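You operate a simulated robot arm through the tools that you are given. There is no shell and no other tool. Be economical: measure what you need, move in short steps, check, and stop when the job is done.

Carry out the task below with a simulated robot arm. There is one attempt and no reset: what you move stays moved.

TASK
Seal the bag in the vacuum sealer at 60 percent.
Fine: Switch on and set the dial, shut the lid and run one cycle; then open the lid and switch off again. The bag stays in the sealer; the other bags stay as they are.
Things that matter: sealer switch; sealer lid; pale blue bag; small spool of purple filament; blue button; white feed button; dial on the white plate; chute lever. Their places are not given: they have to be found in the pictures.

It is judged by the outcome, as a careful person would: the job done as asked, and still so three seconds after it is handed in. It fails if anything else is knocked over, pushed out of place, dropped, spilled or broken.

THE ROBOT
A 6-joint arm with a two-finger parallel gripper, fixed in place. Base frame: the origin is at the foot of the arm, x ahead of it, y to its left, z up. Lengths are in mm, angles in degrees, forces in N, time in s.
Its first joint turns from -66.0 to 66.0 degrees. Payload 2.1 kg.
Tool frame: the origin (TCP) lies between the finger pads and is the grasp point; the fingertips stand 30 mm ahead of it; z points along the fingers, y is the line along which they close. The gripper opens to 94 mm. The fingers are 28 mm wide and 10 mm thick; the gripper's body (50 by 96 mm) begins 55 mm behind the TCP.
Orientation is that of the tool frame in the base frame, as a unit quaternion [w, x, y, z]. With the fingers straight down and closing along the base's y, the tool's x points along the base's -x, its y along +y and its z along -z.

THE INTERFACE
- The arm moves only by the tool play_rows. Its argument "deltas" is a list of rows, each an object of numbers (a shift or turn left out is 0, a gripper value left out holds the last): "rx", "ry", "rz": the turn, a rotation vector about the tool's x, y, z in units of 180 degrees (1.0 is 180 degrees); "dx", "dy", "dz": the shift along the tool's x, y, z in units of 200 mm (1.0 is 200 mm); "grip": the gripper command, from -1 (shut) to 1 (fully open), values between in proportion. In form: [{"rx": .., "ry": .., "rz": .., "dx": .., "dy": .., "dz": .., "grip": ..}, ...]. A call has 1 to 10 rows; each row is the pose to reach, as a shift and turn from the pose commanded when the call began, along the tool's axes at that moment. A call with a number of a shift or a turn outside -1 to 1 is refused whole. A row lasts 0.2 s, in which the tool goes at most 50 mm and 8.6 degrees; a call with a longer step from one row to the next is refused whole, and so is a gripper value outside its range. A pose out of reach is approached as far as the arm can. The call stops where the force on the tool passes 90 N (or 10 N more than at its start, if that is more) or the arm is blocked; 0.2 s more then pass. The fingers move at their own pace (about 72 mm/s each) and stop on an object; they squeeze with about 42 N. The grip force told is the motor's: it shows also when the fingers shut on nothing. Time passes only in rows, and 0.2 s behind the last, so rows that repeat a pose let the fingers close. It gives the time, the measured TCP pose, the force on the tool (base axes), the opening and the grip force at its end, in the units of the frame above (readings bear some noise).
- Cameras (640 x 400 px; columns grow to the right, rows downward): "scene" is fixed at [49.2, -362.2, 503]; the picture's right is [0.85, -0.53, 0.00], its down [-0.20, -0.33, -0.92] and it looks along [0.49, 0.79, -0.38] (base axes); focal length 214 px, centre (320, 200). "wrist" rides on the gripper at [-37, 0, -58] in the tool frame; the picture's right is [0.00, -1.00, 0.00], its down [0.97, 0.00, -0.24] and it looks along [0.24, 0.00, 0.97] (tool axes); focal length 218 px, centre (320, 200).
- capture(camera): a new picture of that camera. No time passes.
- measure_at(camera, pixels): for up to 12 pixels [column, row] of the newest picture of that camera ("zoom" is the newest enlarged one), the place [x, y, z] in the base frame of the surface seen there, good to about 2 mm. No time passes.
- enlarge(camera, box): a new picture of the part [left, top, right, bottom] of that camera's present view, enlarged. No time passes.
- job_done(): hands the job in; it is judged then, once.

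Work in short steps. Measure before you move; look again where a grasp or a placing could have gone wrong, and mend it. You have 80 turns and 46 pictures in all, those below and enlarged ones among them. Open the gripper and draw the arm clear of the work before you hand the job in, unless the task says otherwise; then end with one line.

The tools are called after "Emit:" as a command line: name --argument value ..., lists and objects as JSON in quotes. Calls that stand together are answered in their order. play_rows: Moves the arm, as the interface text tells. Its arguments: {"type":"object","properties":{"deltas":{"type":"array","items":{"type":"object","properties":{"rx":{"type":"number"},"ry":{"type":"number"},"rz":{"type":"number"},"dx":{"type":"number"},"dy":{"type":"number"},"dz":{"type":"number"},"grip":{"type":"number"}}}}},"required":["deltas"]} The other tools are called the same way: capture (camera) takes a picture; measure_at (camera, pixels) gives the place of the surface under pixels of a picture; enlarge (camera, box) takes an enlarged picture of a part of a camera's view; job_done () hands the job in.

At the start:

```text
clock: 0.0
tcp_pos: [208.7, -195.2, 457.7]
tool_rot: [0.0, 0.001, 1.0, 0.0]
ft_force: [-0.5, -0.5, 0.2]
opening: 93.8
grip_force: 0.0
```

scene: 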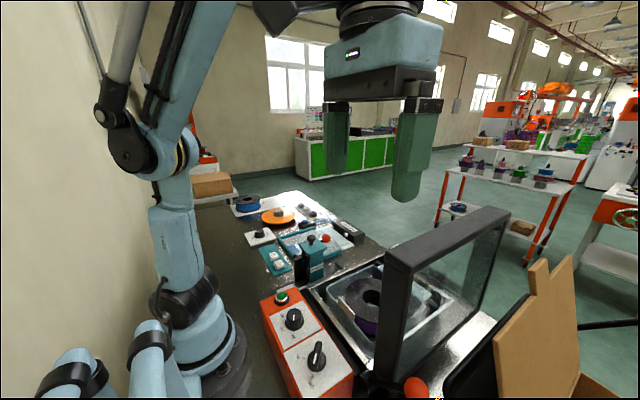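
wrist: 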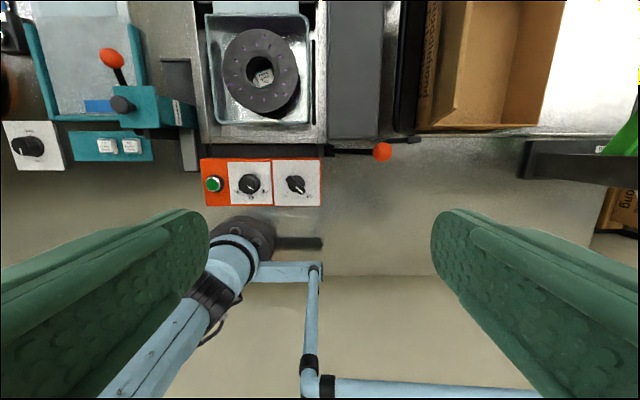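

The wrist view shows the orange sealer panel (green button, two knobs) near (260,182) and the lid standing open with an orange knob near (380,150). I'll take closer looks.

Emit:
enlarge --camera "wrist" --box '[180, 0, 420, 220]'

Emit:
enlarge --camera "scene" --box '[230, 180, 550, 400]'

Emit:
enlarge --camera "wrist" --box '[0, 0, 200, 190]'

```text
1.82 times, centred on (300, 110) of wrist
```

zoom: 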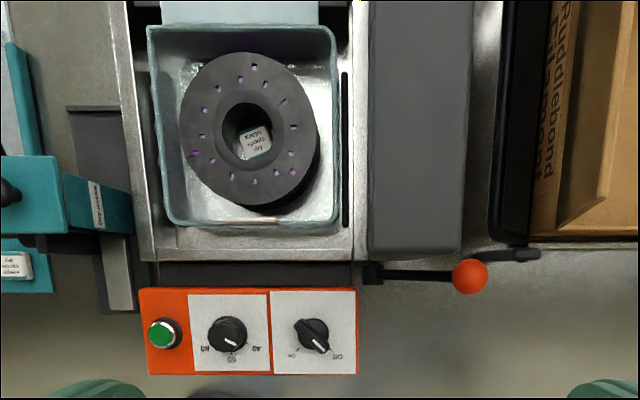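

```text
1.82 times, centred on (390, 290) of scene
```

zoom: 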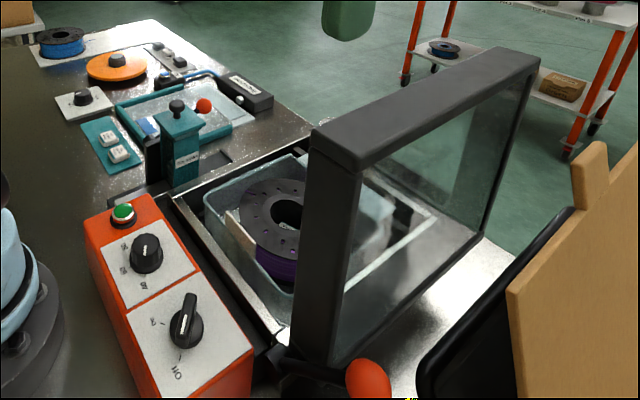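

```text
2.11 times, centred on (100, 95) of wrist
```

zoom: 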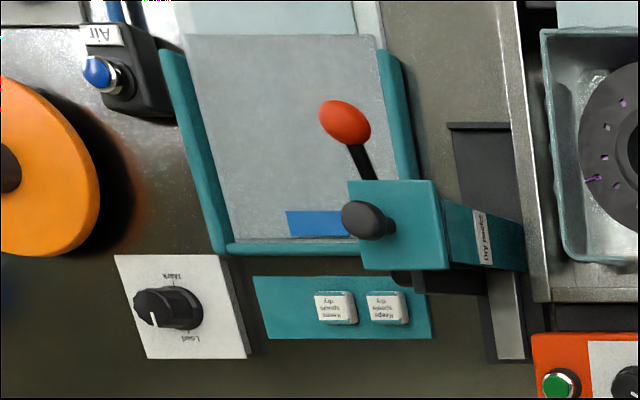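

I'll measure the panel, knobs, button, lid and lever from the start wrist picture.

Emit:
measure_at --camera "wrist" --pixels '[[213, 184], [249, 183], [296, 184], [236, 166], [310, 165], [380, 151], [345, 152], [352, 60], [352, 125], [310, 100], [265, 140], [240, 240]]'

Emit:
measure_at --camera "scene" --pixels '[[282, 297], [294, 319], [316, 355], [400, 255], [495, 214], [416, 386], [372, 290], [485, 265], [390, 370]]'

```text
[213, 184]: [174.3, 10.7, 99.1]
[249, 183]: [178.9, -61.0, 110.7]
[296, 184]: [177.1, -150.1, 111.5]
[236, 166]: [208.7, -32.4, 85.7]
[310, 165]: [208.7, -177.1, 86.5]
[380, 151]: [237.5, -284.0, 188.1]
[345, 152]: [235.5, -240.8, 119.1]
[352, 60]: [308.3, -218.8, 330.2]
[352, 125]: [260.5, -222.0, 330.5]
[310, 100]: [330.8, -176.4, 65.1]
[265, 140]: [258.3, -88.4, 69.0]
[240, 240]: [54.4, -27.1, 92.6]
```

```text
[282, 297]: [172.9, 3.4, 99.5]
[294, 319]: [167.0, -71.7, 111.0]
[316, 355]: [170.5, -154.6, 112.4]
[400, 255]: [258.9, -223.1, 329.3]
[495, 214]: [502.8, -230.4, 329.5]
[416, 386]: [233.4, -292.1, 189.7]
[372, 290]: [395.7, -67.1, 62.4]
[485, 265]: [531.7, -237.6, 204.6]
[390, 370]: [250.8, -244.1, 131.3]
```

Checking table heights and some reference points to make sense of the layout.

Emit:
measure_at --camera "scene" --pixels '[[235, 260], [250, 300], [420, 200], [230, 385], [262, 300], [355, 385], [300, 290], [312, 255], [500, 310], [327, 270], [340, 390], [150, 300]]'

Emit:
measure_at --camera "wrist" --pixels '[[400, 230], [420, 300], [160, 190], [320, 30], [208, 100], [260, 60], [303, 70], [370, 60], [332, 60], [376, 60], [400, 60], [360, 152]]'

```text
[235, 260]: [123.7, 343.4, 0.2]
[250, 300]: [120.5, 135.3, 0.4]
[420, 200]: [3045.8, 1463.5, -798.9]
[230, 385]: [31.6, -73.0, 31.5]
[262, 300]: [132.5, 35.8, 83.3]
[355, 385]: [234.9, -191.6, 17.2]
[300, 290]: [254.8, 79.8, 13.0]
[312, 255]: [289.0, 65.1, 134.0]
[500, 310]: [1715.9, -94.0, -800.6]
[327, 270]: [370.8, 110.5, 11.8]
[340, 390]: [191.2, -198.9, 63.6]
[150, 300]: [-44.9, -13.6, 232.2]
```

```text
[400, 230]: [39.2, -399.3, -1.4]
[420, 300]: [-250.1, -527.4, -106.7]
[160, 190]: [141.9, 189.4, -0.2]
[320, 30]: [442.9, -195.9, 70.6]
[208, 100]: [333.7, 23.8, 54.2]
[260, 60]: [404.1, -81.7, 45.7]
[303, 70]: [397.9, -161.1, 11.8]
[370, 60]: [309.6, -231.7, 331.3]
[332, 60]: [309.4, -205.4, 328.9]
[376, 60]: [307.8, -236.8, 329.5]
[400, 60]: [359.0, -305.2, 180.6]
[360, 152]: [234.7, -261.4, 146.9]
```

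The table is at z≈0 by both cameras (the stated -382 looks wrong for this surface). Next I move the wrist over the panel to see the knobs up close.

Emit:
play_rows --deltas '[{"dy": 0.2}, {"dy": 0.4}, {"dy": 0.575}, {"dy": 0.575, "dx": 0.05, "dz": 0.2}, {"dy": 0.575, "dx": 0.09, "dz": 0.4}, {"dy": 0.575, "dx": 0.09, "dz": 0.6}]'

Emit:
capture --camera "wrist"

```text
clock: 1.4
tcp_pos: [190.8, -79.3, 336.9]
tool_rot: [0.0, 0.0, 1.0, -0.002]
ft_force: [0.1, -0.6, 0.8]
opening: 94.0
grip_force: 0.0
```

```text
40 pictures are left
```

wrist: 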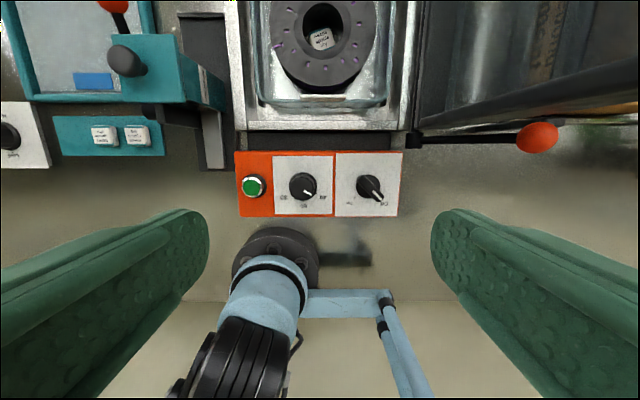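

Emit:
enlarge --camera "wrist" --box '[230, 145, 410, 225]'

Emit:
enlarge --camera "wrist" --box '[390, 60, 590, 185]'

```text
3.56 times, centred on (320, 185) of wrist
```

zoom: 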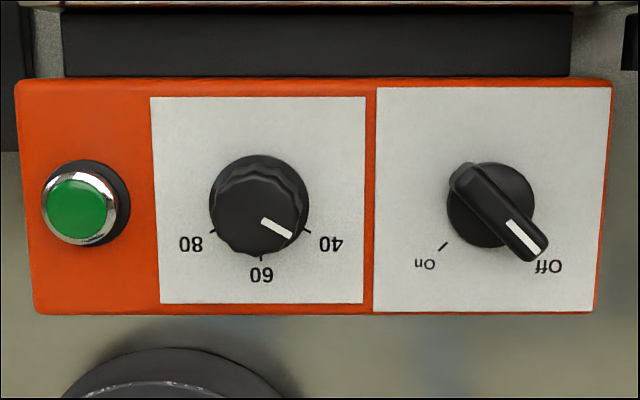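

```text
3.20 times, centred on (490, 122) of wrist
```

zoom: 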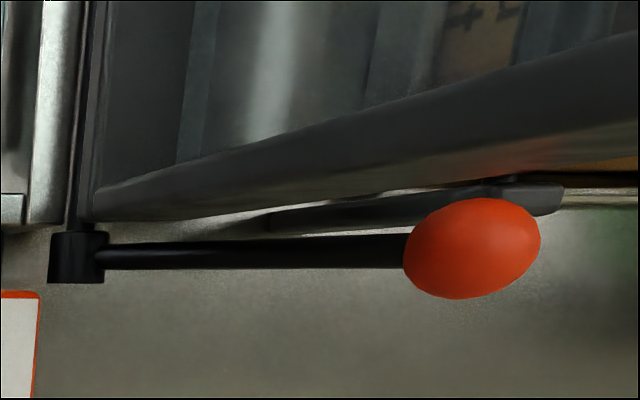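

The dial points at 40 and the switch at Off. Measuring lever geometry from the newest zoom, and ticks/knobs from the wrist picture.

Emit:
measure_at --camera "zoom" --pixels '[[75, 250], [75, 275], [110, 255], [250, 252], [390, 250], [470, 245], [100, 205], [300, 165], [600, 80], [540, 195], [350, 215], [85, 150]]'

Emit:
enlarge --camera "wrist" --box '[230, 145, 410, 225]'

Emit:
measure_at --camera "zoom" --pixels '[[308, 232], [261, 257], [212, 233], [259, 185], [292, 237], [264, 220], [467, 175], [533, 250], [510, 222], [443, 247], [545, 258], [80, 208]]'

```text
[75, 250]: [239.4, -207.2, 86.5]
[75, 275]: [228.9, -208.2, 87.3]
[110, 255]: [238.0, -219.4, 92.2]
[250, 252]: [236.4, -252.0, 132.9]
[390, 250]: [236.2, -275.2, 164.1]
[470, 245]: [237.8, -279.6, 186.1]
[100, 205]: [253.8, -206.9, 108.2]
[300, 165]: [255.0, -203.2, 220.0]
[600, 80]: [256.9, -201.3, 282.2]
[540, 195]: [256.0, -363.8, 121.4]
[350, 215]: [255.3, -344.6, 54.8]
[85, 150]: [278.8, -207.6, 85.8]
```

```text
3.56 times, centred on (320, 185) of wrist
```

zoom: 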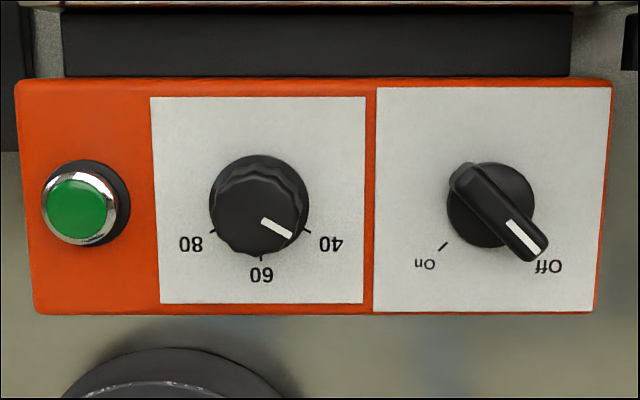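

```text
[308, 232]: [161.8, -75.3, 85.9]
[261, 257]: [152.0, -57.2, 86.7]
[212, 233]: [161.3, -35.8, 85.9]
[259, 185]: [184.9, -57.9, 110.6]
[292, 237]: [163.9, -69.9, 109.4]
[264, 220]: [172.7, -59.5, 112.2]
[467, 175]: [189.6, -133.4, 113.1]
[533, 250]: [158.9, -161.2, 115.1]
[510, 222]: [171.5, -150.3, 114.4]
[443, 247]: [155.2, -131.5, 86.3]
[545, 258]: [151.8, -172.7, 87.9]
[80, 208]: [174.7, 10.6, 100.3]
```

Switch pivot ≈(174,-147), handle bar at 45° (Off) to be turned +90° about tool z; dial centre ≈(174,-56). I go above the switch with fingers aligned to the bar.

Emit:
play_rows --deltas '[{"dx": 0.014, "dy": -0.056, "dz": 0.1, "rz": -0.0417, "grip": -0.04}, {"dx": 0.028, "dy": -0.113, "dz": 0.2, "rz": -0.0833}, {"dx": 0.042, "dy": -0.169, "dz": 0.3, "rz": -0.125}, {"dx": 0.056, "dy": -0.226, "dz": 0.4, "rz": -0.1667}, {"dx": 0.07, "dy": -0.282, "dz": 0.5, "rz": -0.2083}, {"dx": 0.084, "dy": -0.3385, "dz": 0.62, "rz": -0.25}, {"dx": 0.084, "dy": -0.3385, "dz": 0.6845, "rz": -0.25}, {"dx": 0.084, "dy": -0.3385, "dz": 0.6845, "rz": -0.25}]'

Emit:
capture --camera "wrist"

```text
clock: 3.2
tcp_pos: [173.8, -149.7, 199.3]
tool_rot: [-0.001, -0.383, 0.924, 0.0]
ft_force: [0.2, 0.5, -0.8]
opening: 45.2
grip_force: 0.1
```

```text
36 pictures are left
```

wrist: 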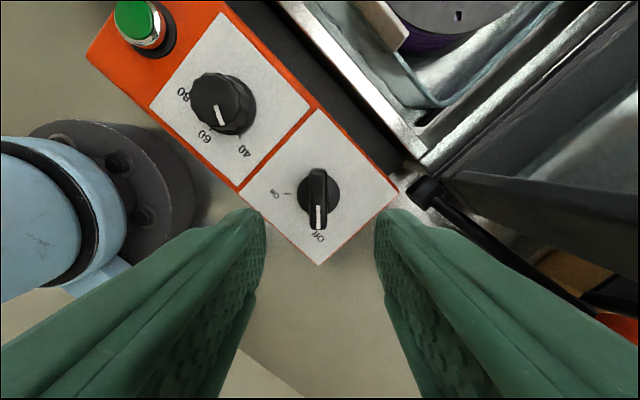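

The bar is vertical and centred at (318,198). I measure its ends for the along-bar centre.

Emit:
measure_at --camera "wrist" --pixels '[[319, 173], [318, 200], [318, 226], [335, 193], [301, 193], [297, 225], [225, 78], [245, 105], [220, 118]]'

```text
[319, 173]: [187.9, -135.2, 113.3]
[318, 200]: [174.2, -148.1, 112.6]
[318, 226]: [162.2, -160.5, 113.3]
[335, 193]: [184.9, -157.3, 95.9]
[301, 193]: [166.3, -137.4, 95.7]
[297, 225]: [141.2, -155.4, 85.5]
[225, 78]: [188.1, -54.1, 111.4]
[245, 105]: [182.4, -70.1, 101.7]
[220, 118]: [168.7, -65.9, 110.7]
```

Bar height 96–113, pivot ≈(175,-147.5). Descend so fingertips are at z≈99 and close gently on the bar.

Emit:
play_rows --deltas '[{"dx": -0.012, "dy": 0.0035, "dz": 0.15}, {"dx": -0.012, "dy": 0.0035, "dz": 0.27}, {"dx": -0.012, "dy": 0.0035, "dz": 0.35}, {"dx": -0.012, "dy": 0.0035, "dz": 0.35, "grip": -1}, {"dx": -0.012, "dy": 0.0035, "dz": 0.35}, {"dx": -0.012, "dy": 0.0035, "dz": 0.35}]'

```text
clock: 4.6
tcp_pos: [175.5, -147.4, 131.8]
tool_rot: [0.001, -0.383, 0.924, 0.0]
ft_force: [2.0, -1.7, -8.5]
opening: 12.7
grip_force: 44.9
```

Gripped (12.7 mm). Turn +90° about tool z in two calls.

Emit:
play_rows --deltas '[{"rz": 0.0417}, {"rz": 0.0833}, {"rz": 0.125}, {"rz": 0.1667}, {"rz": 0.2083}, {"rz": 0.25}]'

Emit:
play_rows --deltas '[{"rz": 0.0417}, {"rz": 0.0833}, {"rz": 0.125}, {"rz": 0.1667}, {"rz": 0.2083}, {"rz": 0.25}, {"rz": 0.25}]'

```text
clock: 6.0
tcp_pos: [176.1, -149.3, 132.0]
tool_rot: [0.004, 0.003, 1.0, -0.006]
ft_force: [16.4, -38.8, -7.1]
opening: 12.3
grip_force: 45.0
```

```text
clock: 7.6
tcp_pos: [174.5, -149.2, 132.0]
tool_rot: [0.006, 0.385, 0.923, -0.009]
ft_force: [3.7, -53.8, 9.3]
opening: 12.8
grip_force: 45.6
```

Turned; now release and rise to look.

Emit:
play_rows --deltas '[{"grip": -0.04}, {"grip": -0.04}, {"dz": -0.15}, {"dz": -0.35}]'

Emit:
capture --camera "wrist"

```text
clock: 8.6
tcp_pos: [174.8, -145.6, 201.6]
tool_rot: [0.001, 0.383, 0.924, 0.0]
ft_force: [1.3, 0.3, 0.0]
opening: 45.0
grip_force: 0.1
```

```text
35 pictures are left
```

wrist: 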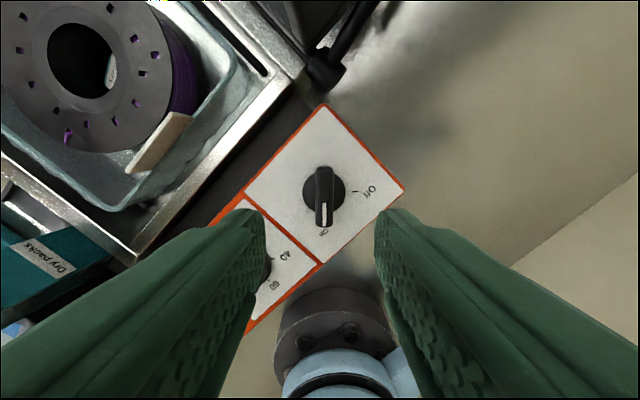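

The switch now points at On. Next go above the dial with the gripper at -30° from straight.

Emit:
play_rows --deltas '[{"dx": 0.032, "dy": 0.0314, "rz": -0.0417}, {"dx": 0.064, "dy": 0.0628, "rz": -0.0833}, {"dx": 0.096, "dy": 0.0942, "rz": -0.125}, {"dx": 0.128, "dy": 0.1256, "rz": -0.1667}, {"dx": 0.16, "dy": 0.157, "rz": -0.2083}, {"dx": 0.192, "dy": 0.1884, "rz": -0.25}, {"dx": 0.224, "dy": 0.2198, "rz": -0.2917}, {"dx": 0.256, "dy": 0.2512, "rz": -0.3333}, {"dx": 0.288, "dy": 0.2826, "rz": -0.375}, {"dx": 0.3196, "dy": 0.314, "rz": -0.4167, "grip": 0.06}]'

Emit:
capture --camera "wrist"

```text
clock: 10.8
tcp_pos: [174.3, -56.8, 201.4]
tool_rot: [0.001, -0.26, 0.966, 0.0]
ft_force: [0.1, 0.6, -0.2]
opening: 49.9
grip_force: 0.1
```

```text
34 pictures are left
```

wrist: 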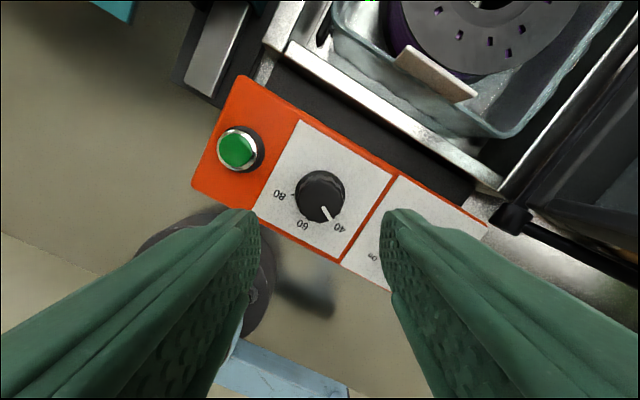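

Knob is centred at (320,196); I enlarge to get precise pointer/tick angles.

Emit:
enlarge --camera "wrist" --box '[260, 150, 380, 245]'

Emit:
measure_at --camera "wrist" --pixels '[[296, 190], [343, 190], [322, 171], [320, 220], [320, 196]]'

```text
4.21 times, centred on (320, 198) of wrist
```

zoom: 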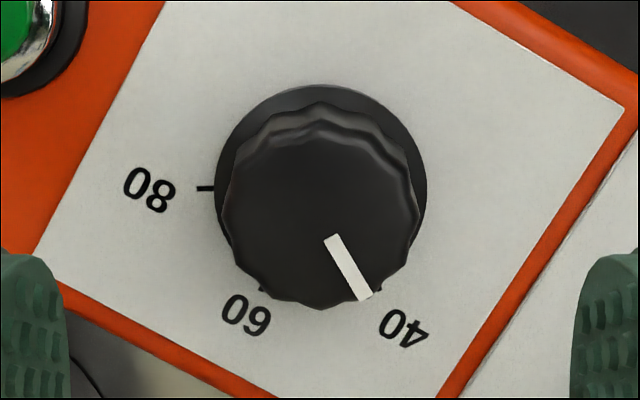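

```text
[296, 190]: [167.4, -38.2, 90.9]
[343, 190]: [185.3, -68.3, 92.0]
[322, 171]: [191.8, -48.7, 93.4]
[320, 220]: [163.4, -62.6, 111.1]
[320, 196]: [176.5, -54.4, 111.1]
```

Pointer is 60° short of the 60 tick. Descend over the knob, grip and turn +60°.

Emit:
play_rows --deltas '[{"dx": -0.012, "dy": 0.002, "dz": 0.15}, {"dx": -0.012, "dy": 0.002, "dz": 0.28}, {"dx": -0.012, "dy": 0.002, "dz": 0.365}, {"dx": -0.012, "dy": 0.002, "dz": 0.365, "grip": -1}, {"dx": -0.012, "dy": 0.002, "dz": 0.365}, {"dx": -0.012, "dy": 0.002, "dz": 0.365}]'

Emit:
play_rows --deltas '[{"rz": 0.0417}, {"rz": 0.0833}, {"rz": 0.125}, {"rz": 0.1667}, {"rz": 0.2083}, {"rz": 0.25}, {"rz": 0.2917}, {"rz": 0.3333}, {"rz": 0.3333}]'

Emit:
play_rows --deltas '[{"grip": 0.06}, {"grip": 0.06}, {"dz": -0.15}, {"dz": -0.36}, {"dz": -0.36}]'

Emit:
enlarge --camera "wrist" --box '[260, 150, 380, 245]'

```text
clock: 12.2
tcp_pos: [176.3, -56.0, 128.2]
tool_rot: [-0.001, -0.259, 0.966, 0.0]
ft_force: [-7.7, 14.5, 2.9]
opening: 32.0
grip_force: 44.8
```

```text
clock: 14.2
tcp_pos: [175.5, -58.6, 127.3]
tool_rot: [0.001, 0.26, 0.966, -0.007]
ft_force: [4.2, -36.9, 26.2]
opening: 32.3
grip_force: 45.3
```

```text
clock: 15.4
tcp_pos: [175.4, -55.1, 201.7]
tool_rot: [0.0, 0.258, 0.966, 0.0]
ft_force: [0.8, 0.3, 0.2]
opening: 49.6
grip_force: 0.1
```

```text
4.21 times, centred on (320, 198) of wrist
```

zoom: 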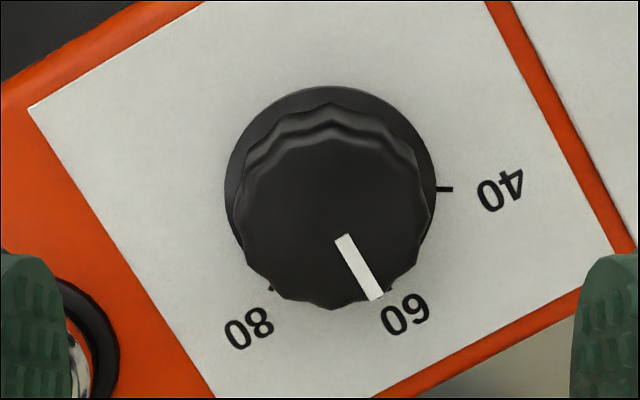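

The dial now reads 60. Next is the lid: I check the surroundings of the lever and lid in the scene view.

Emit:
capture --camera "scene"

Emit:
measure_at --camera "scene" --pixels '[[540, 265], [500, 330], [530, 300], [572, 260], [480, 345], [460, 380], [500, 390], [416, 378], [416, 395], [405, 385], [427, 385], [580, 380]]'

```text
31 pictures are left
```

scene: 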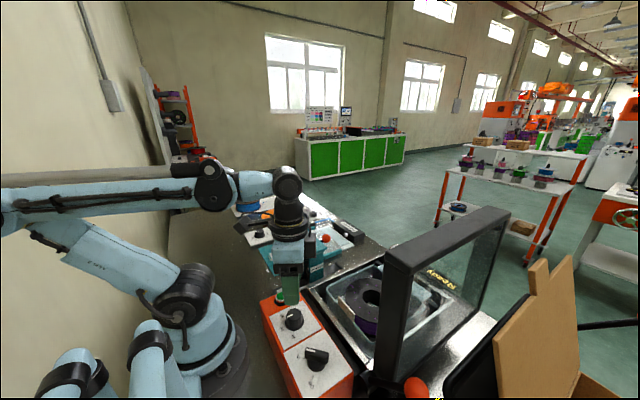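

```text
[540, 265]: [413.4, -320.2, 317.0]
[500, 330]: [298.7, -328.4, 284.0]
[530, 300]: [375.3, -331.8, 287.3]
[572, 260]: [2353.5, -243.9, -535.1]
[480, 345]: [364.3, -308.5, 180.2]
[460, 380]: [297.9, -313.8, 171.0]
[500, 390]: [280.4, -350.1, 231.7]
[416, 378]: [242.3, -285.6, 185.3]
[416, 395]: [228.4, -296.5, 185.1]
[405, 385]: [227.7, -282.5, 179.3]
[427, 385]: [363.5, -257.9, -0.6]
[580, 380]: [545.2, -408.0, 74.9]
```

Dial fine. The lever ball is ≈(240,-290,175), hinge ≈(y -208, z 72), x=238; lid and cardboard occupy x≥255. I'll grip the ball from the robot side with a tilted tool and swing it along its arc. First, up and across.

Emit:
play_rows --deltas '[{"dz": -0.21, "rz": -0.0417}, {"dz": -0.43, "rz": -0.0833}, {"dz": -0.65, "rz": -0.125}, {"dx": -0.1, "dy": -0.173, "dz": -0.65, "rz": -0.1667}, {"dx": -0.2, "dy": -0.346, "dz": -0.65, "rz": -0.1667}, {"dx": -0.3, "dy": -0.52, "dz": -0.65, "rz": -0.1667}, {"dx": -0.4, "dy": -0.693, "dz": -0.65, "rz": -0.1667}, {"dx": -0.5, "dy": -0.866, "dz": -0.65, "rz": -0.1667}, {"dx": -0.5, "dy": -0.866, "dz": -0.65, "rz": -0.1667}]'

Emit:
capture --camera "wrist"

Emit:
capture --camera "scene"

```text
clock: 17.4
tcp_pos: [174.3, -254.8, 327.8]
tool_rot: [0.001, 0.001, 1.0, -0.001]
ft_force: [0.8, -0.1, 0.3]
opening: 49.6
grip_force: 0.0
```

```text
30 pictures are left
```

wrist: 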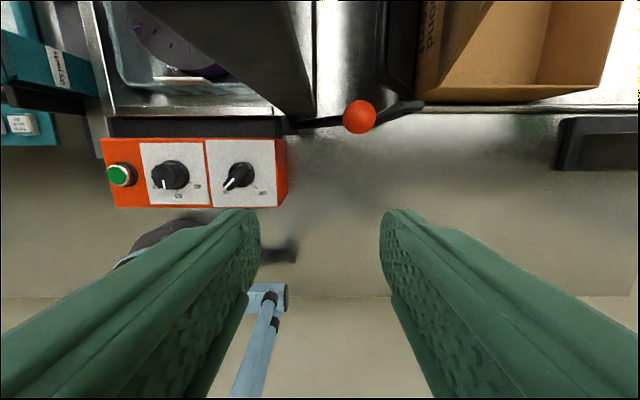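

```text
29 pictures are left
```

scene: 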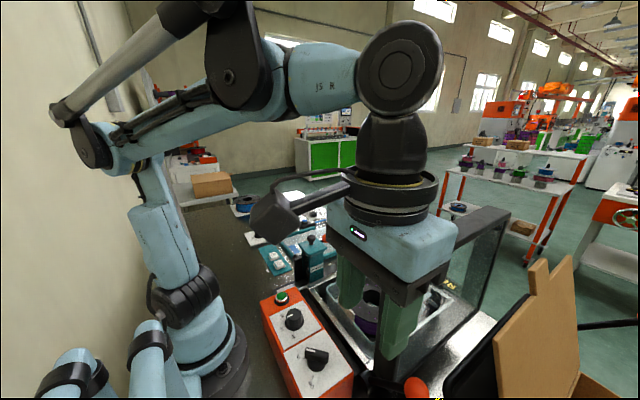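

Ball is centred ≈(238,-291,175), Ø≈31. Tilt the tool (25° toward +x, 10° roll) and go to a standoff 80 mm back from the grip pose.

Emit:
play_rows --deltas '[{"dx": -0.027, "dy": -0.065, "dz": 0.079, "rx": -0.0137, "ry": -0.0346, "rz": 0.003}, {"dx": -0.0535, "dy": -0.13, "dz": 0.159, "rx": -0.0274, "ry": -0.0693, "rz": 0.006}, {"dx": -0.08, "dy": -0.195, "dz": 0.238, "rx": -0.041, "ry": -0.1039, "rz": 0.009}, {"dx": -0.107, "dy": -0.2595, "dz": 0.3175, "rx": -0.0547, "ry": -0.1385, "rz": 0.0121}, {"dx": -0.107, "dy": -0.2595, "dz": 0.3175, "rx": -0.0547, "ry": -0.1385, "rz": 0.0121}]'

Emit:
capture --camera "wrist"

Emit:
capture --camera "scene"

```text
clock: 18.6
tcp_pos: [240.3, -286.0, 265.1]
tool_rot: [0.216, 0.019, 0.973, 0.085]
ft_force: [0.4, 0.7, -0.1]
opening: 49.7
grip_force: 0.0
out of reach, approached as far as the arm can: row 2, 3, 4, 5
```

```text
28 pictures are left
```

wrist: 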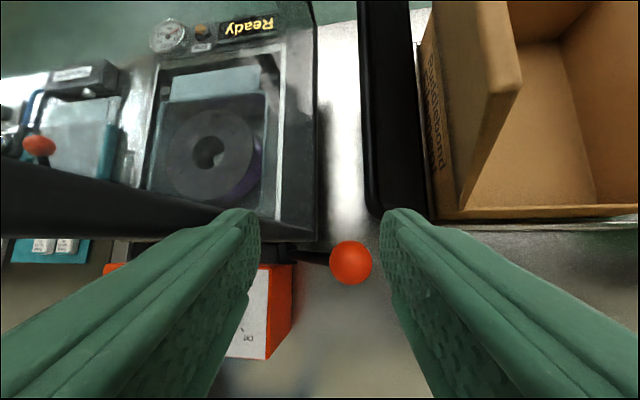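

```text
27 pictures are left
```

scene: 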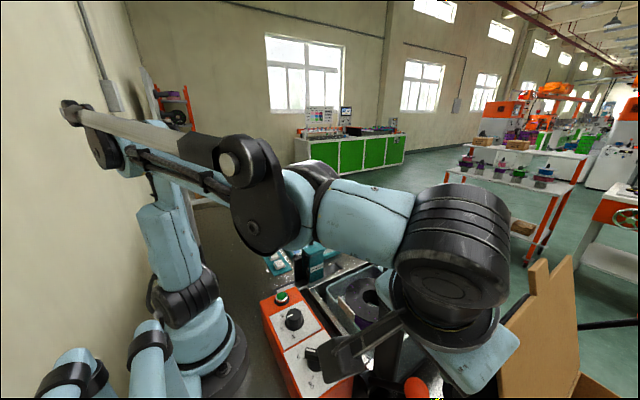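

Joint-1 limit prevented that standoff; the arm settled at (240,-286,265). I check what the commanded pose is with a zero row.

Emit:
play_rows --deltas '[{"dx": 0}]'

```text
clock: 19.0
tcp_pos: [240.0, -285.7, 265.0]
tool_rot: [0.216, 0.019, 0.973, 0.083]
ft_force: [-0.6, 0.5, 0.3]
opening: 49.5
grip_force: 0.2
```

The commanded pose equals the reached one. Now move to the grip pose (tilt 22°, roll 5°) around the ball, without closing yet.

Emit:
play_rows --deltas '[{"dx": 0.047, "dy": -0.0235, "dz": 0.0685, "rx": 0.0063, "ry": 0.0042, "rz": -0.0029}, {"dx": 0.094, "dy": -0.047, "dz": 0.137, "rx": 0.0127, "ry": 0.0083, "rz": -0.0057}, {"dx": 0.141, "dy": -0.0705, "dz": 0.2055, "rx": 0.019, "ry": 0.0125, "rz": -0.0086}, {"dx": 0.1875, "dy": -0.094, "dz": 0.274, "rx": 0.0253, "ry": 0.0167, "rz": -0.0114}, {"dx": 0.1875, "dy": -0.094, "dz": 0.274, "rx": 0.0253, "ry": 0.0167, "rz": -0.0114}]'

Emit:
capture --camera "wrist"

```text
clock: 20.2
tcp_pos: [231.8, -293.4, 198.6]
tool_rot: [0.191, 0.008, 0.981, 0.043]
ft_force: [0.6, 0.5, 0.2]
opening: 49.8
grip_force: 0.1
```

```text
26 pictures are left
```

wrist: 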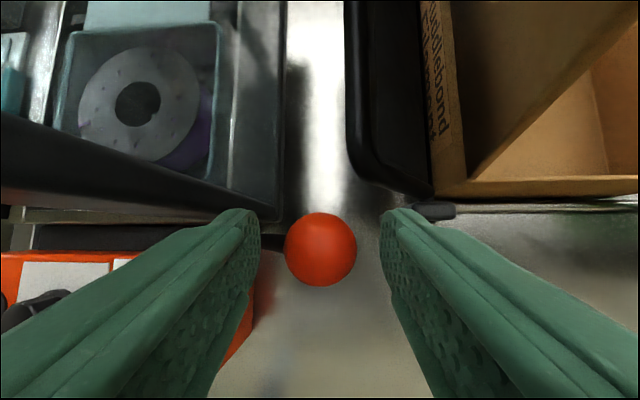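

Ball sits between the fingers at (321,249), slightly deep. Nudge +5 mm x, +4 mm z and close.

Emit:
play_rows --deltas '[{"dx": 0.025, "dz": 0.02}, {"dx": 0.025, "dz": 0.02, "grip": -1}, {"dx": 0.025, "dz": 0.02, "grip": -1}, {"dx": 0.025, "dz": 0.02, "grip": -1}]'

Emit:
capture --camera "wrist"

```text
clock: 21.2
tcp_pos: [228.3, -291.0, 193.8]
tool_rot: [0.192, 0.008, 0.98, 0.042]
ft_force: [0.7, -3.9, 3.8]
opening: 29.3
grip_force: 44.8
```

```text
25 pictures are left
```

wrist: 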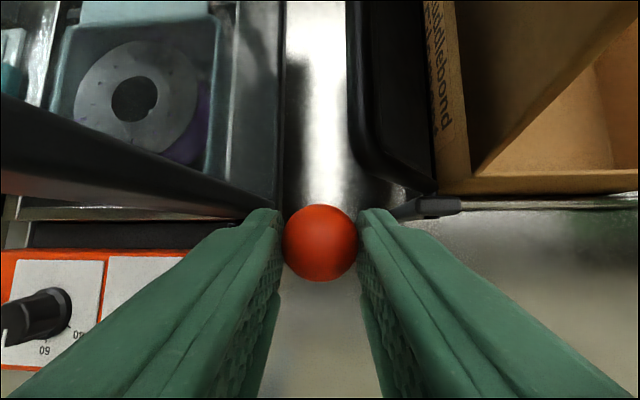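

Ball gripped (29.3 mm). Begin swinging it along the arc (5° of lever per row) with a gentle roll; first 4 steps, then check the force.

Emit:
play_rows --deltas '[{"dx": -0.011, "dy": 0.052, "dz": -0.0272, "rx": 0.01145, "rz": -0.0046}, {"dx": -0.0204, "dy": 0.1064, "dz": -0.0505, "rx": 0.0229, "rz": -0.0092}, {"dx": -0.0278, "dy": 0.1626, "dz": -0.0687, "rx": 0.0344, "rz": -0.0139}, {"dx": -0.0338, "dy": 0.2206, "dz": -0.0836, "rx": 0.0458, "rz": -0.0185}]'

Emit:
capture --camera "wrist"

```text
clock: 22.2
tcp_pos: [227.3, -249.8, 215.0]
tool_rot: [0.19, -0.007, 0.981, -0.034]
ft_force: [-3.6, -4.4, 2.8]
opening: 29.4
grip_force: 45.5
```

```text
24 pictures are left
```

wrist: 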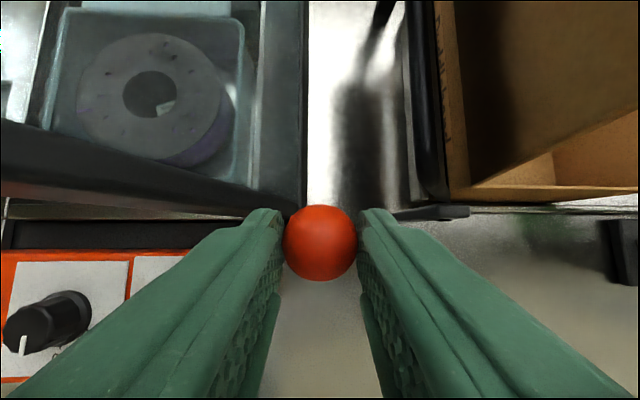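

Forces are low; the lever follows. Continue the arc to 70° of lever turn.

Emit:
play_rows --deltas '[{"dx": -0.0074, "dy": 0.0568, "dz": -0.0182, "rx": 0.01145, "rz": -0.0046}, {"dx": -0.0127, "dy": 0.115, "dz": -0.0315, "rx": 0.0229, "rz": -0.0092}, {"dx": -0.0166, "dy": 0.1744, "dz": -0.041, "rx": 0.0344, "rz": -0.0139}, {"dx": -0.0184, "dy": 0.2344, "dz": -0.0455, "rx": 0.0458, "rz": -0.0185}, {"dx": -0.0183, "dy": 0.2947, "dz": -0.0451, "rx": 0.0573, "rz": -0.0231}, {"dx": -0.0164, "dy": 0.3547, "dz": -0.0406, "rx": 0.0687, "rz": -0.0277}, {"dx": -0.0125, "dy": 0.4141, "dz": -0.0308, "rx": 0.0802, "rz": -0.0323}, {"dx": -0.0068, "dy": 0.4727, "dz": -0.0169, "rx": 0.0916, "rz": -0.037}, {"dx": 0.0006, "dy": 0.5295, "dz": 0.0015, "rx": 0.1031, "rz": -0.0416}, {"dx": 0.0099, "dy": 0.5845, "dz": 0.0244, "rx": 0.1145, "rz": -0.0462}]'

Emit:
capture --camera "wrist"

Emit:
capture --camera "scene"

```text
clock: 24.4
tcp_pos: [227.3, -134.1, 202.8]
tool_rot: [0.186, -0.044, 0.956, -0.222]
ft_force: [15.5, -7.5, -5.8]
opening: 29.3
grip_force: 45.0
```

```text
23 pictures are left
```

wrist: 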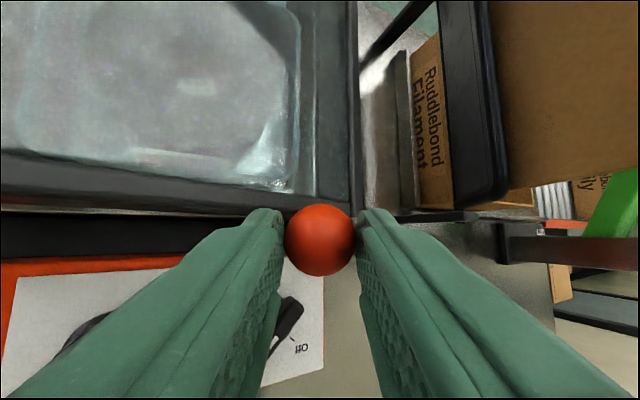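

```text
22 pictures are left
```

scene: 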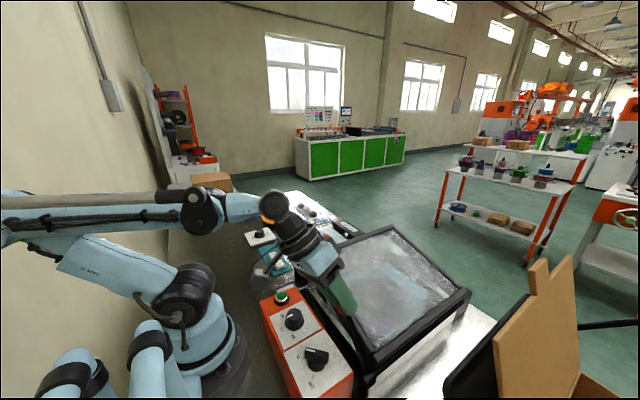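

Lid is about 20° from shut. Continue to 90°.

Emit:
play_rows --deltas '[{"dx": 0.0028, "dy": 0.0598, "dz": 0.0069, "rx": 0.01145, "rz": -0.0046}, {"dx": 0.0072, "dy": 0.1192, "dz": 0.0179, "rx": 0.0229, "rz": -0.0092}, {"dx": 0.0136, "dy": 0.177, "dz": 0.0337, "rx": 0.0344, "rz": -0.0139}, {"dx": 0.0218, "dy": 0.233, "dz": 0.054, "rx": 0.0458, "rz": -0.0185}]'

Emit:
capture --camera "scene"

Emit:
capture --camera "wrist"

```text
clock: 25.4
tcp_pos: [226.2, -104.3, 176.0]
tool_rot: [0.179, -0.056, 0.932, -0.31]
ft_force: [-7.8, -51.3, 48.9]
opening: 29.5
grip_force: 45.1
```

```text
21 pictures are left
```

scene: 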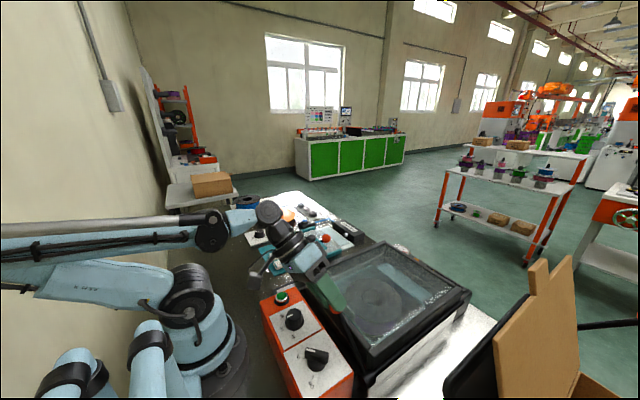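

```text
20 pictures are left
```

wrist: 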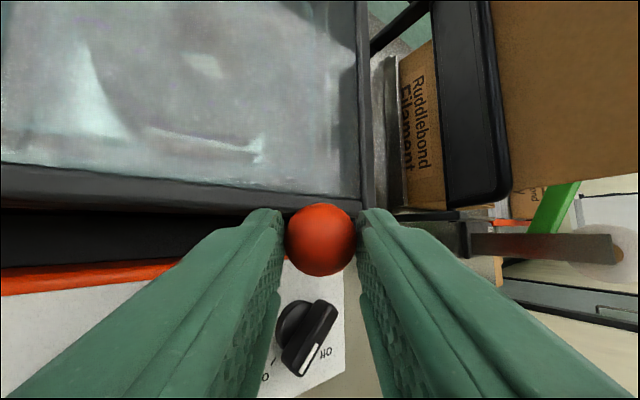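

Force ≈70 N shows the lid resting shut. Release the ball and retreat along the tool axis.

Emit:
play_rows --deltas '[{"grip": -0.3}, {"grip": 0.06}, {"grip": 0.06}, {"dz": -0.15}, {"dz": -0.35}, {"dz": -0.5}]'

Emit:
capture --camera "scene"

Emit:
capture --camera "wrist"

```text
clock: 26.8
tcp_pos: [206.1, -33.4, 248.4]
tool_rot: [0.181, -0.058, 0.936, -0.296]
ft_force: [0.3, 0.8, 0.3]
opening: 50.0
grip_force: 0.0
out of reach, approached as far as the arm can: row 4, 5, 6
```

```text
19 pictures are left
```

scene: 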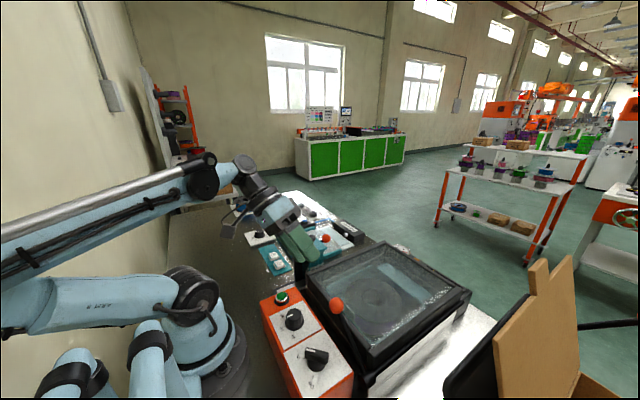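

```text
18 pictures are left
```

wrist: 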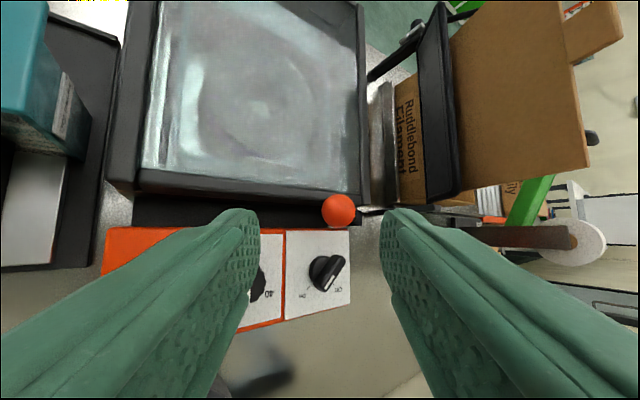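

Lid is shut and stays. I check the switch state and the ball's new position.

Emit:
enlarge --camera "scene" --box '[250, 230, 490, 400]'

Emit:
measure_at --camera "wrist" --pixels '[[339, 210], [336, 226], [250, 100], [130, 185], [340, 185], [362, 100], [130, 20]]'

Emit:
measure_at --camera "scene" --pixels '[[336, 306], [282, 296], [294, 318], [375, 345], [465, 290], [312, 270]]'

```text
2.35 times, centred on (370, 315) of scene
```

zoom: 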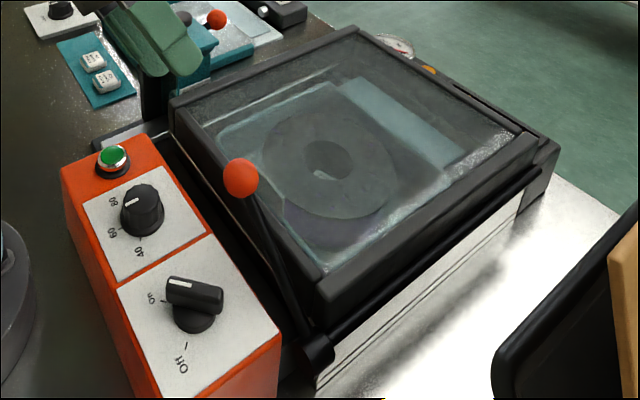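

```text
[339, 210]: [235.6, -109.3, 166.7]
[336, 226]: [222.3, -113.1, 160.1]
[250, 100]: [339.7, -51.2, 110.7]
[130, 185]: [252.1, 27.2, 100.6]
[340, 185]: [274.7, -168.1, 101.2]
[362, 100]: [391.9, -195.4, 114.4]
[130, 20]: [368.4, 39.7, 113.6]
```

```text
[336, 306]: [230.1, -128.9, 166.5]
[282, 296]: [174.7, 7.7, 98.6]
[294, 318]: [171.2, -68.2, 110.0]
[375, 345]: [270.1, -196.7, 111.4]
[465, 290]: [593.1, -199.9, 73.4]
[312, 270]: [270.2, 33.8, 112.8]
```

Lid shut, switch On, dial at 60. Ball now ≈(237,-120,155.5). Next straighten the tool above the green button (174.5,9) with fingers closed to press it.

Emit:
play_rows --deltas '[{"dx": 0.024, "dy": 0.0425, "dz": -0.0107, "rx": -0.0321, "ry": 0.0196, "rz": 0.0063, "grip": -1}, {"dx": 0.048, "dy": 0.085, "dz": -0.0213, "rx": -0.0642, "ry": 0.0392, "rz": 0.0126}, {"dx": 0.072, "dy": 0.1275, "dz": -0.032, "rx": -0.0963, "ry": 0.0589, "rz": 0.0189}, {"dx": 0.0957, "dy": 0.17, "dz": -0.0427, "rx": -0.1283, "ry": 0.0785, "rz": 0.0251}, {"dx": 0.1196, "dy": 0.2125, "dz": -0.0533, "rx": -0.1604, "ry": 0.0981, "rz": 0.0314}, {"dx": 0.1435, "dy": 0.255, "dz": -0.064, "rx": -0.1925, "ry": 0.1177, "rz": 0.0377}, {"dx": 0.1435, "dy": 0.255, "dz": -0.064, "rx": -0.1925, "ry": 0.1177, "rz": 0.0377}]'

Emit:
capture --camera "wrist"

```text
clock: 28.4
tcp_pos: [174.2, 6.8, 220.8]
tool_rot: [0.001, 0.0, 1.0, 0.002]
ft_force: [-0.8, -0.2, -0.1]
opening: 0.1
grip_force: 33.1
```

```text
16 pictures are left
```

wrist: 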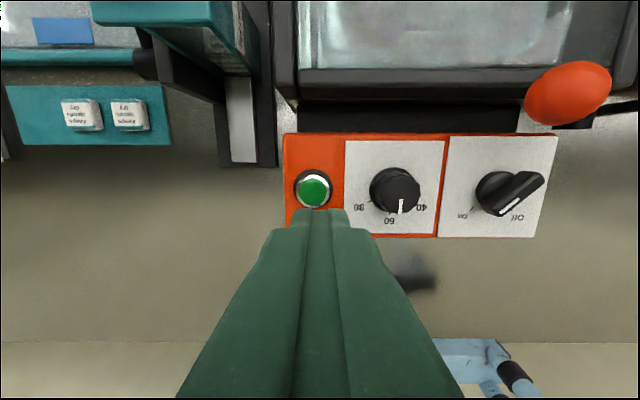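

Emit:
measure_at --camera "wrist" --pixels '[[313, 189], [300, 190], [327, 188], [313, 176], [313, 202], [297, 190], [331, 188]]'

```text
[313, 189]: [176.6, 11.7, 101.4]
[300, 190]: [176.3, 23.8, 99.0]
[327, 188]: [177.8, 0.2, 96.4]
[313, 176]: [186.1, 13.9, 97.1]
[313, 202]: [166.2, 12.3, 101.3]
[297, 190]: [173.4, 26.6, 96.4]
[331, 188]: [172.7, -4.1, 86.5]
```

Button cap centre ≈(176,12,101). Descend to just above it and press about 4 mm.

Emit:
play_rows --deltas '[{"dx": -0.009, "dy": 0.026, "dz": 0.2}, {"dx": -0.009, "dy": 0.026, "dz": 0.35}, {"dx": -0.009, "dy": 0.026, "dz": 0.425}, {"dx": -0.009, "dy": 0.026, "dz": 0.45}, {"dx": -0.009, "dy": 0.026, "dz": 0.47}, {"dx": -0.009, "dy": 0.026, "dz": 0.47}]'

```text
clock: 29.8
tcp_pos: [175.9, 11.8, 127.3]
tool_rot: [0.0, 0.0, 1.0, 0.001]
ft_force: [-0.8, 1.7, 4.2]
opening: 0.3
grip_force: 33.2
```

Light 4 N contact: press 3 mm further, then lift away.

Emit:
play_rows --deltas '[{"dz": 0.008}, {"dz": 0.016}, {"dz": 0.016}]'

Emit:
play_rows --deltas '[{"dz": -0.15}, {"dz": -0.35}, {"dz": -0.55}]'

Emit:
capture --camera "scene"

Emit:
enlarge --camera "scene" --box '[250, 210, 490, 380]'

```text
clock: 30.6
tcp_pos: [174.5, 12.0, 123.3]
tool_rot: [0.001, -0.001, 1.0, 0.001]
ft_force: [-6.8, 5.0, 27.8]
opening: 0.0
grip_force: 33.5
```

```text
clock: 31.4
tcp_pos: [173.3, 12.1, 234.3]
tool_rot: [0.001, 0.001, 1.0, 0.001]
ft_force: [0.0, 0.6, -0.1]
opening: 0.0
grip_force: 33.0
```

```text
15 pictures are left
```

scene: 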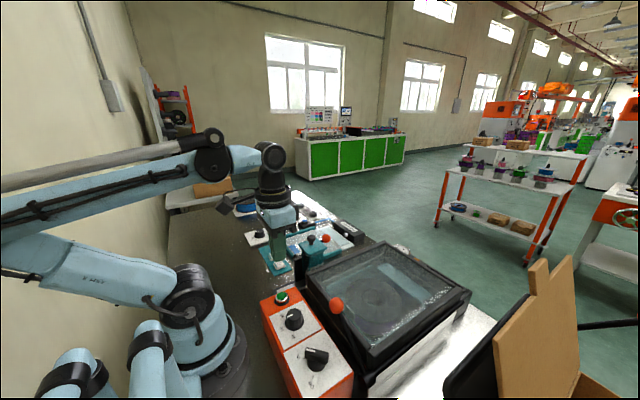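

```text
2.35 times, centred on (370, 295) of scene
```

zoom: 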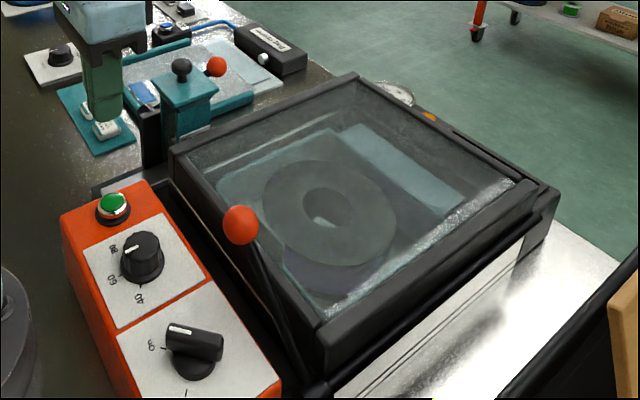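

I need to see the display at the sealer's back. Move up and forward for a wrist view.

Emit:
play_rows --deltas '[{"dz": -0.24}, {"dz": -0.48}, {"dz": -0.73}, {"dx": -0.2, "dy": -0.1, "dz": -0.73}, {"dx": -0.4, "dy": -0.2, "dz": -0.73}, {"dx": -0.55, "dy": -0.3, "dz": -0.73}, {"dx": -0.635, "dy": -0.36, "dz": -0.73}, {"dx": -0.635, "dy": -0.36, "dz": -0.73}]'

Emit:
capture --camera "wrist"

```text
clock: 33.2
tcp_pos: [300.2, -59.9, 379.5]
tool_rot: [0.001, 0.0, 1.0, 0.001]
ft_force: [-0.9, -1.0, -0.6]
opening: 0.1
grip_force: 32.9
```

```text
13 pictures are left
```

wrist: 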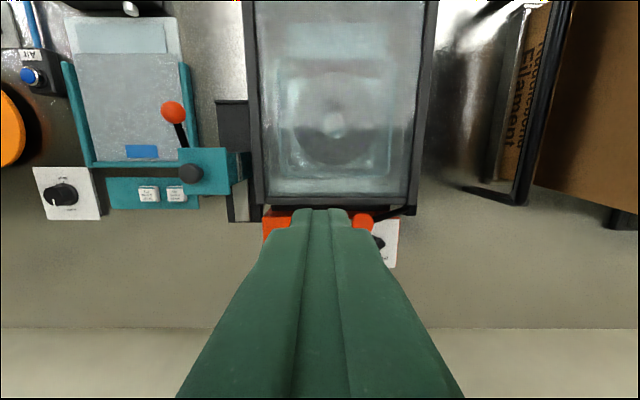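

The display is just above the frame; tilt 24° forward.

Emit:
play_rows --deltas '[{"ry": -0.045}, {"ry": -0.09}, {"ry": -0.133}, {"ry": -0.133}]'

Emit:
capture --camera "wrist"

```text
clock: 34.2
tcp_pos: [302.0, -60.5, 379.8]
tool_rot: [0.209, 0.0, 0.978, 0.001]
ft_force: [0.0, -0.3, -0.8]
opening: 0.0
grip_force: 32.5
```

```text
12 pictures are left
```

wrist: 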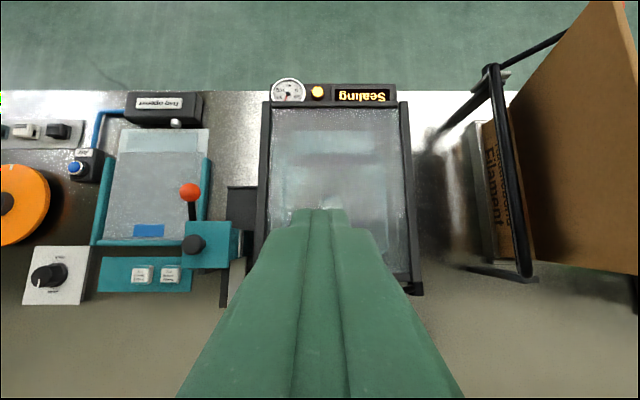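

Display reads "Sealing" with the lamp lit: the cycle is running. Wait for it to finish.

Emit:
play_rows --deltas '[{"dx": 0}, {"dx": 0}, {"dx": 0}, {"dx": 0}, {"dx": 0}, {"dx": 0}, {"dx": 0}, {"dx": 0}, {"dx": 0}, {"dx": 0}]'

Emit:
play_rows --deltas '[{"dx": 0}, {"dx": 0}, {"dx": 0}, {"dx": 0}, {"dx": 0}, {"dx": 0}, {"dx": 0}, {"dx": 0}, {"dx": 0}, {"dx": 0}]'

Emit:
enlarge --camera "wrist" --box '[250, 60, 430, 180]'

```text
clock: 36.4
tcp_pos: [301.1, -59.6, 379.9]
tool_rot: [0.209, -0.001, 0.978, 0.001]
ft_force: [0.1, 0.0, 0.7]
opening: 0.0
grip_force: 32.8
```

```text
clock: 38.6
tcp_pos: [301.1, -60.8, 380.3]
tool_rot: [0.209, 0.001, 0.978, 0.0]
ft_force: [-0.4, 0.5, 0.7]
opening: 0.0
grip_force: 33.0
```

```text
3.33 times, centred on (340, 120) of wrist
```

zoom: 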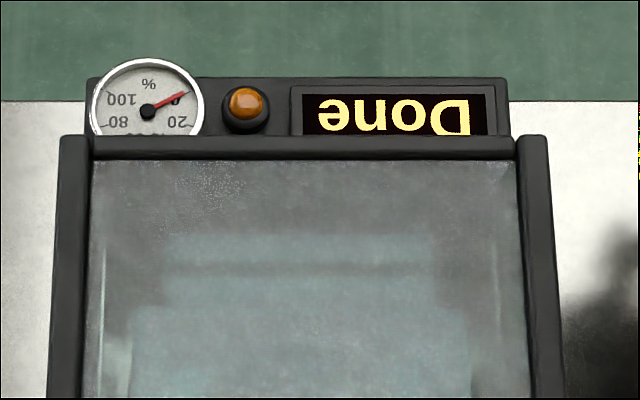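

Display reads "Done", gauge at 0. Now go to a standoff above the lever ball (237,-120,155) with tool tilt 22°, roll -20°, fingers open 50 mm.

Emit:
play_rows --deltas '[{"dx": 0.149, "dy": -0.033, "dz": 0.099, "rx": 0.0204, "ry": 0.0022, "rz": -0.0087, "grip": 0.06}, {"dx": 0.298, "dy": -0.067, "dz": 0.199, "rx": 0.0409, "ry": 0.0044, "rz": -0.0173}, {"dx": 0.446, "dy": -0.1, "dz": 0.298, "rx": 0.0613, "ry": 0.0067, "rz": -0.026}, {"dx": 0.595, "dy": -0.134, "dz": 0.398, "rx": 0.0818, "ry": 0.0089, "rz": -0.0346}, {"dx": 0.744, "dy": -0.167, "dz": 0.497, "rx": 0.1022, "ry": 0.0111, "rz": -0.0433}, {"dx": 0.744, "dy": -0.167, "dz": 0.497, "rx": 0.1022, "ry": 0.0111, "rz": -0.0433}]'

Emit:
capture --camera "wrist"

```text
clock: 40.0
tcp_pos: [219.0, -97.1, 228.6]
tool_rot: [0.187, -0.034, 0.967, -0.171]
ft_force: [0.3, 0.7, 0.4]
opening: 49.9
grip_force: 0.1
out of reach, approached as far as the arm can: row 5, 6
```

```text
10 pictures are left
```

wrist: 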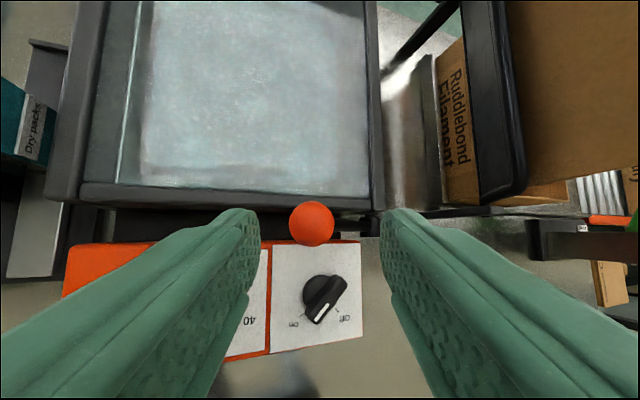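

Ball in tool frame ≈(11.6, 5.2, 76) mm. Advance to it and close.

Emit:
play_rows --deltas '[{"dx": 0.058, "dy": 0.026, "dz": 0.06}, {"dx": 0.058, "dy": 0.026, "dz": 0.16}, {"dx": 0.058, "dy": 0.026, "dz": 0.26}, {"dx": 0.058, "dy": 0.026, "dz": 0.26, "grip": -1}, {"dx": 0.058, "dy": 0.026, "dz": 0.26}, {"dx": 0.058, "dy": 0.026, "dz": 0.26}]'

Emit:
capture --camera "wrist"

```text
clock: 41.4
tcp_pos: [228.5, -109.9, 177.7]
tool_rot: [0.189, -0.034, 0.967, -0.17]
ft_force: [3.4, -1.5, -3.0]
opening: 29.4
grip_force: 44.9
out of reach, approached as far as the arm can: row 1
```

```text
9 pictures are left
```

wrist: 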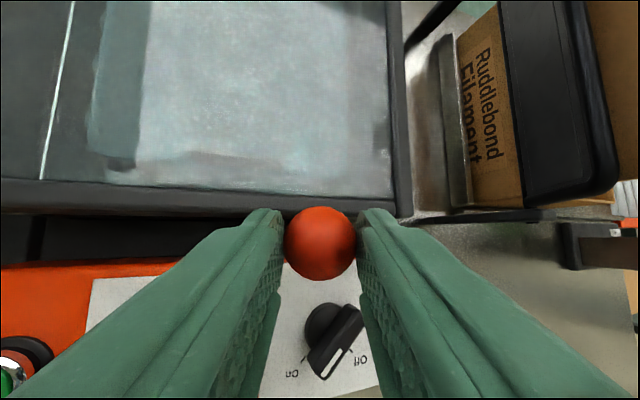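

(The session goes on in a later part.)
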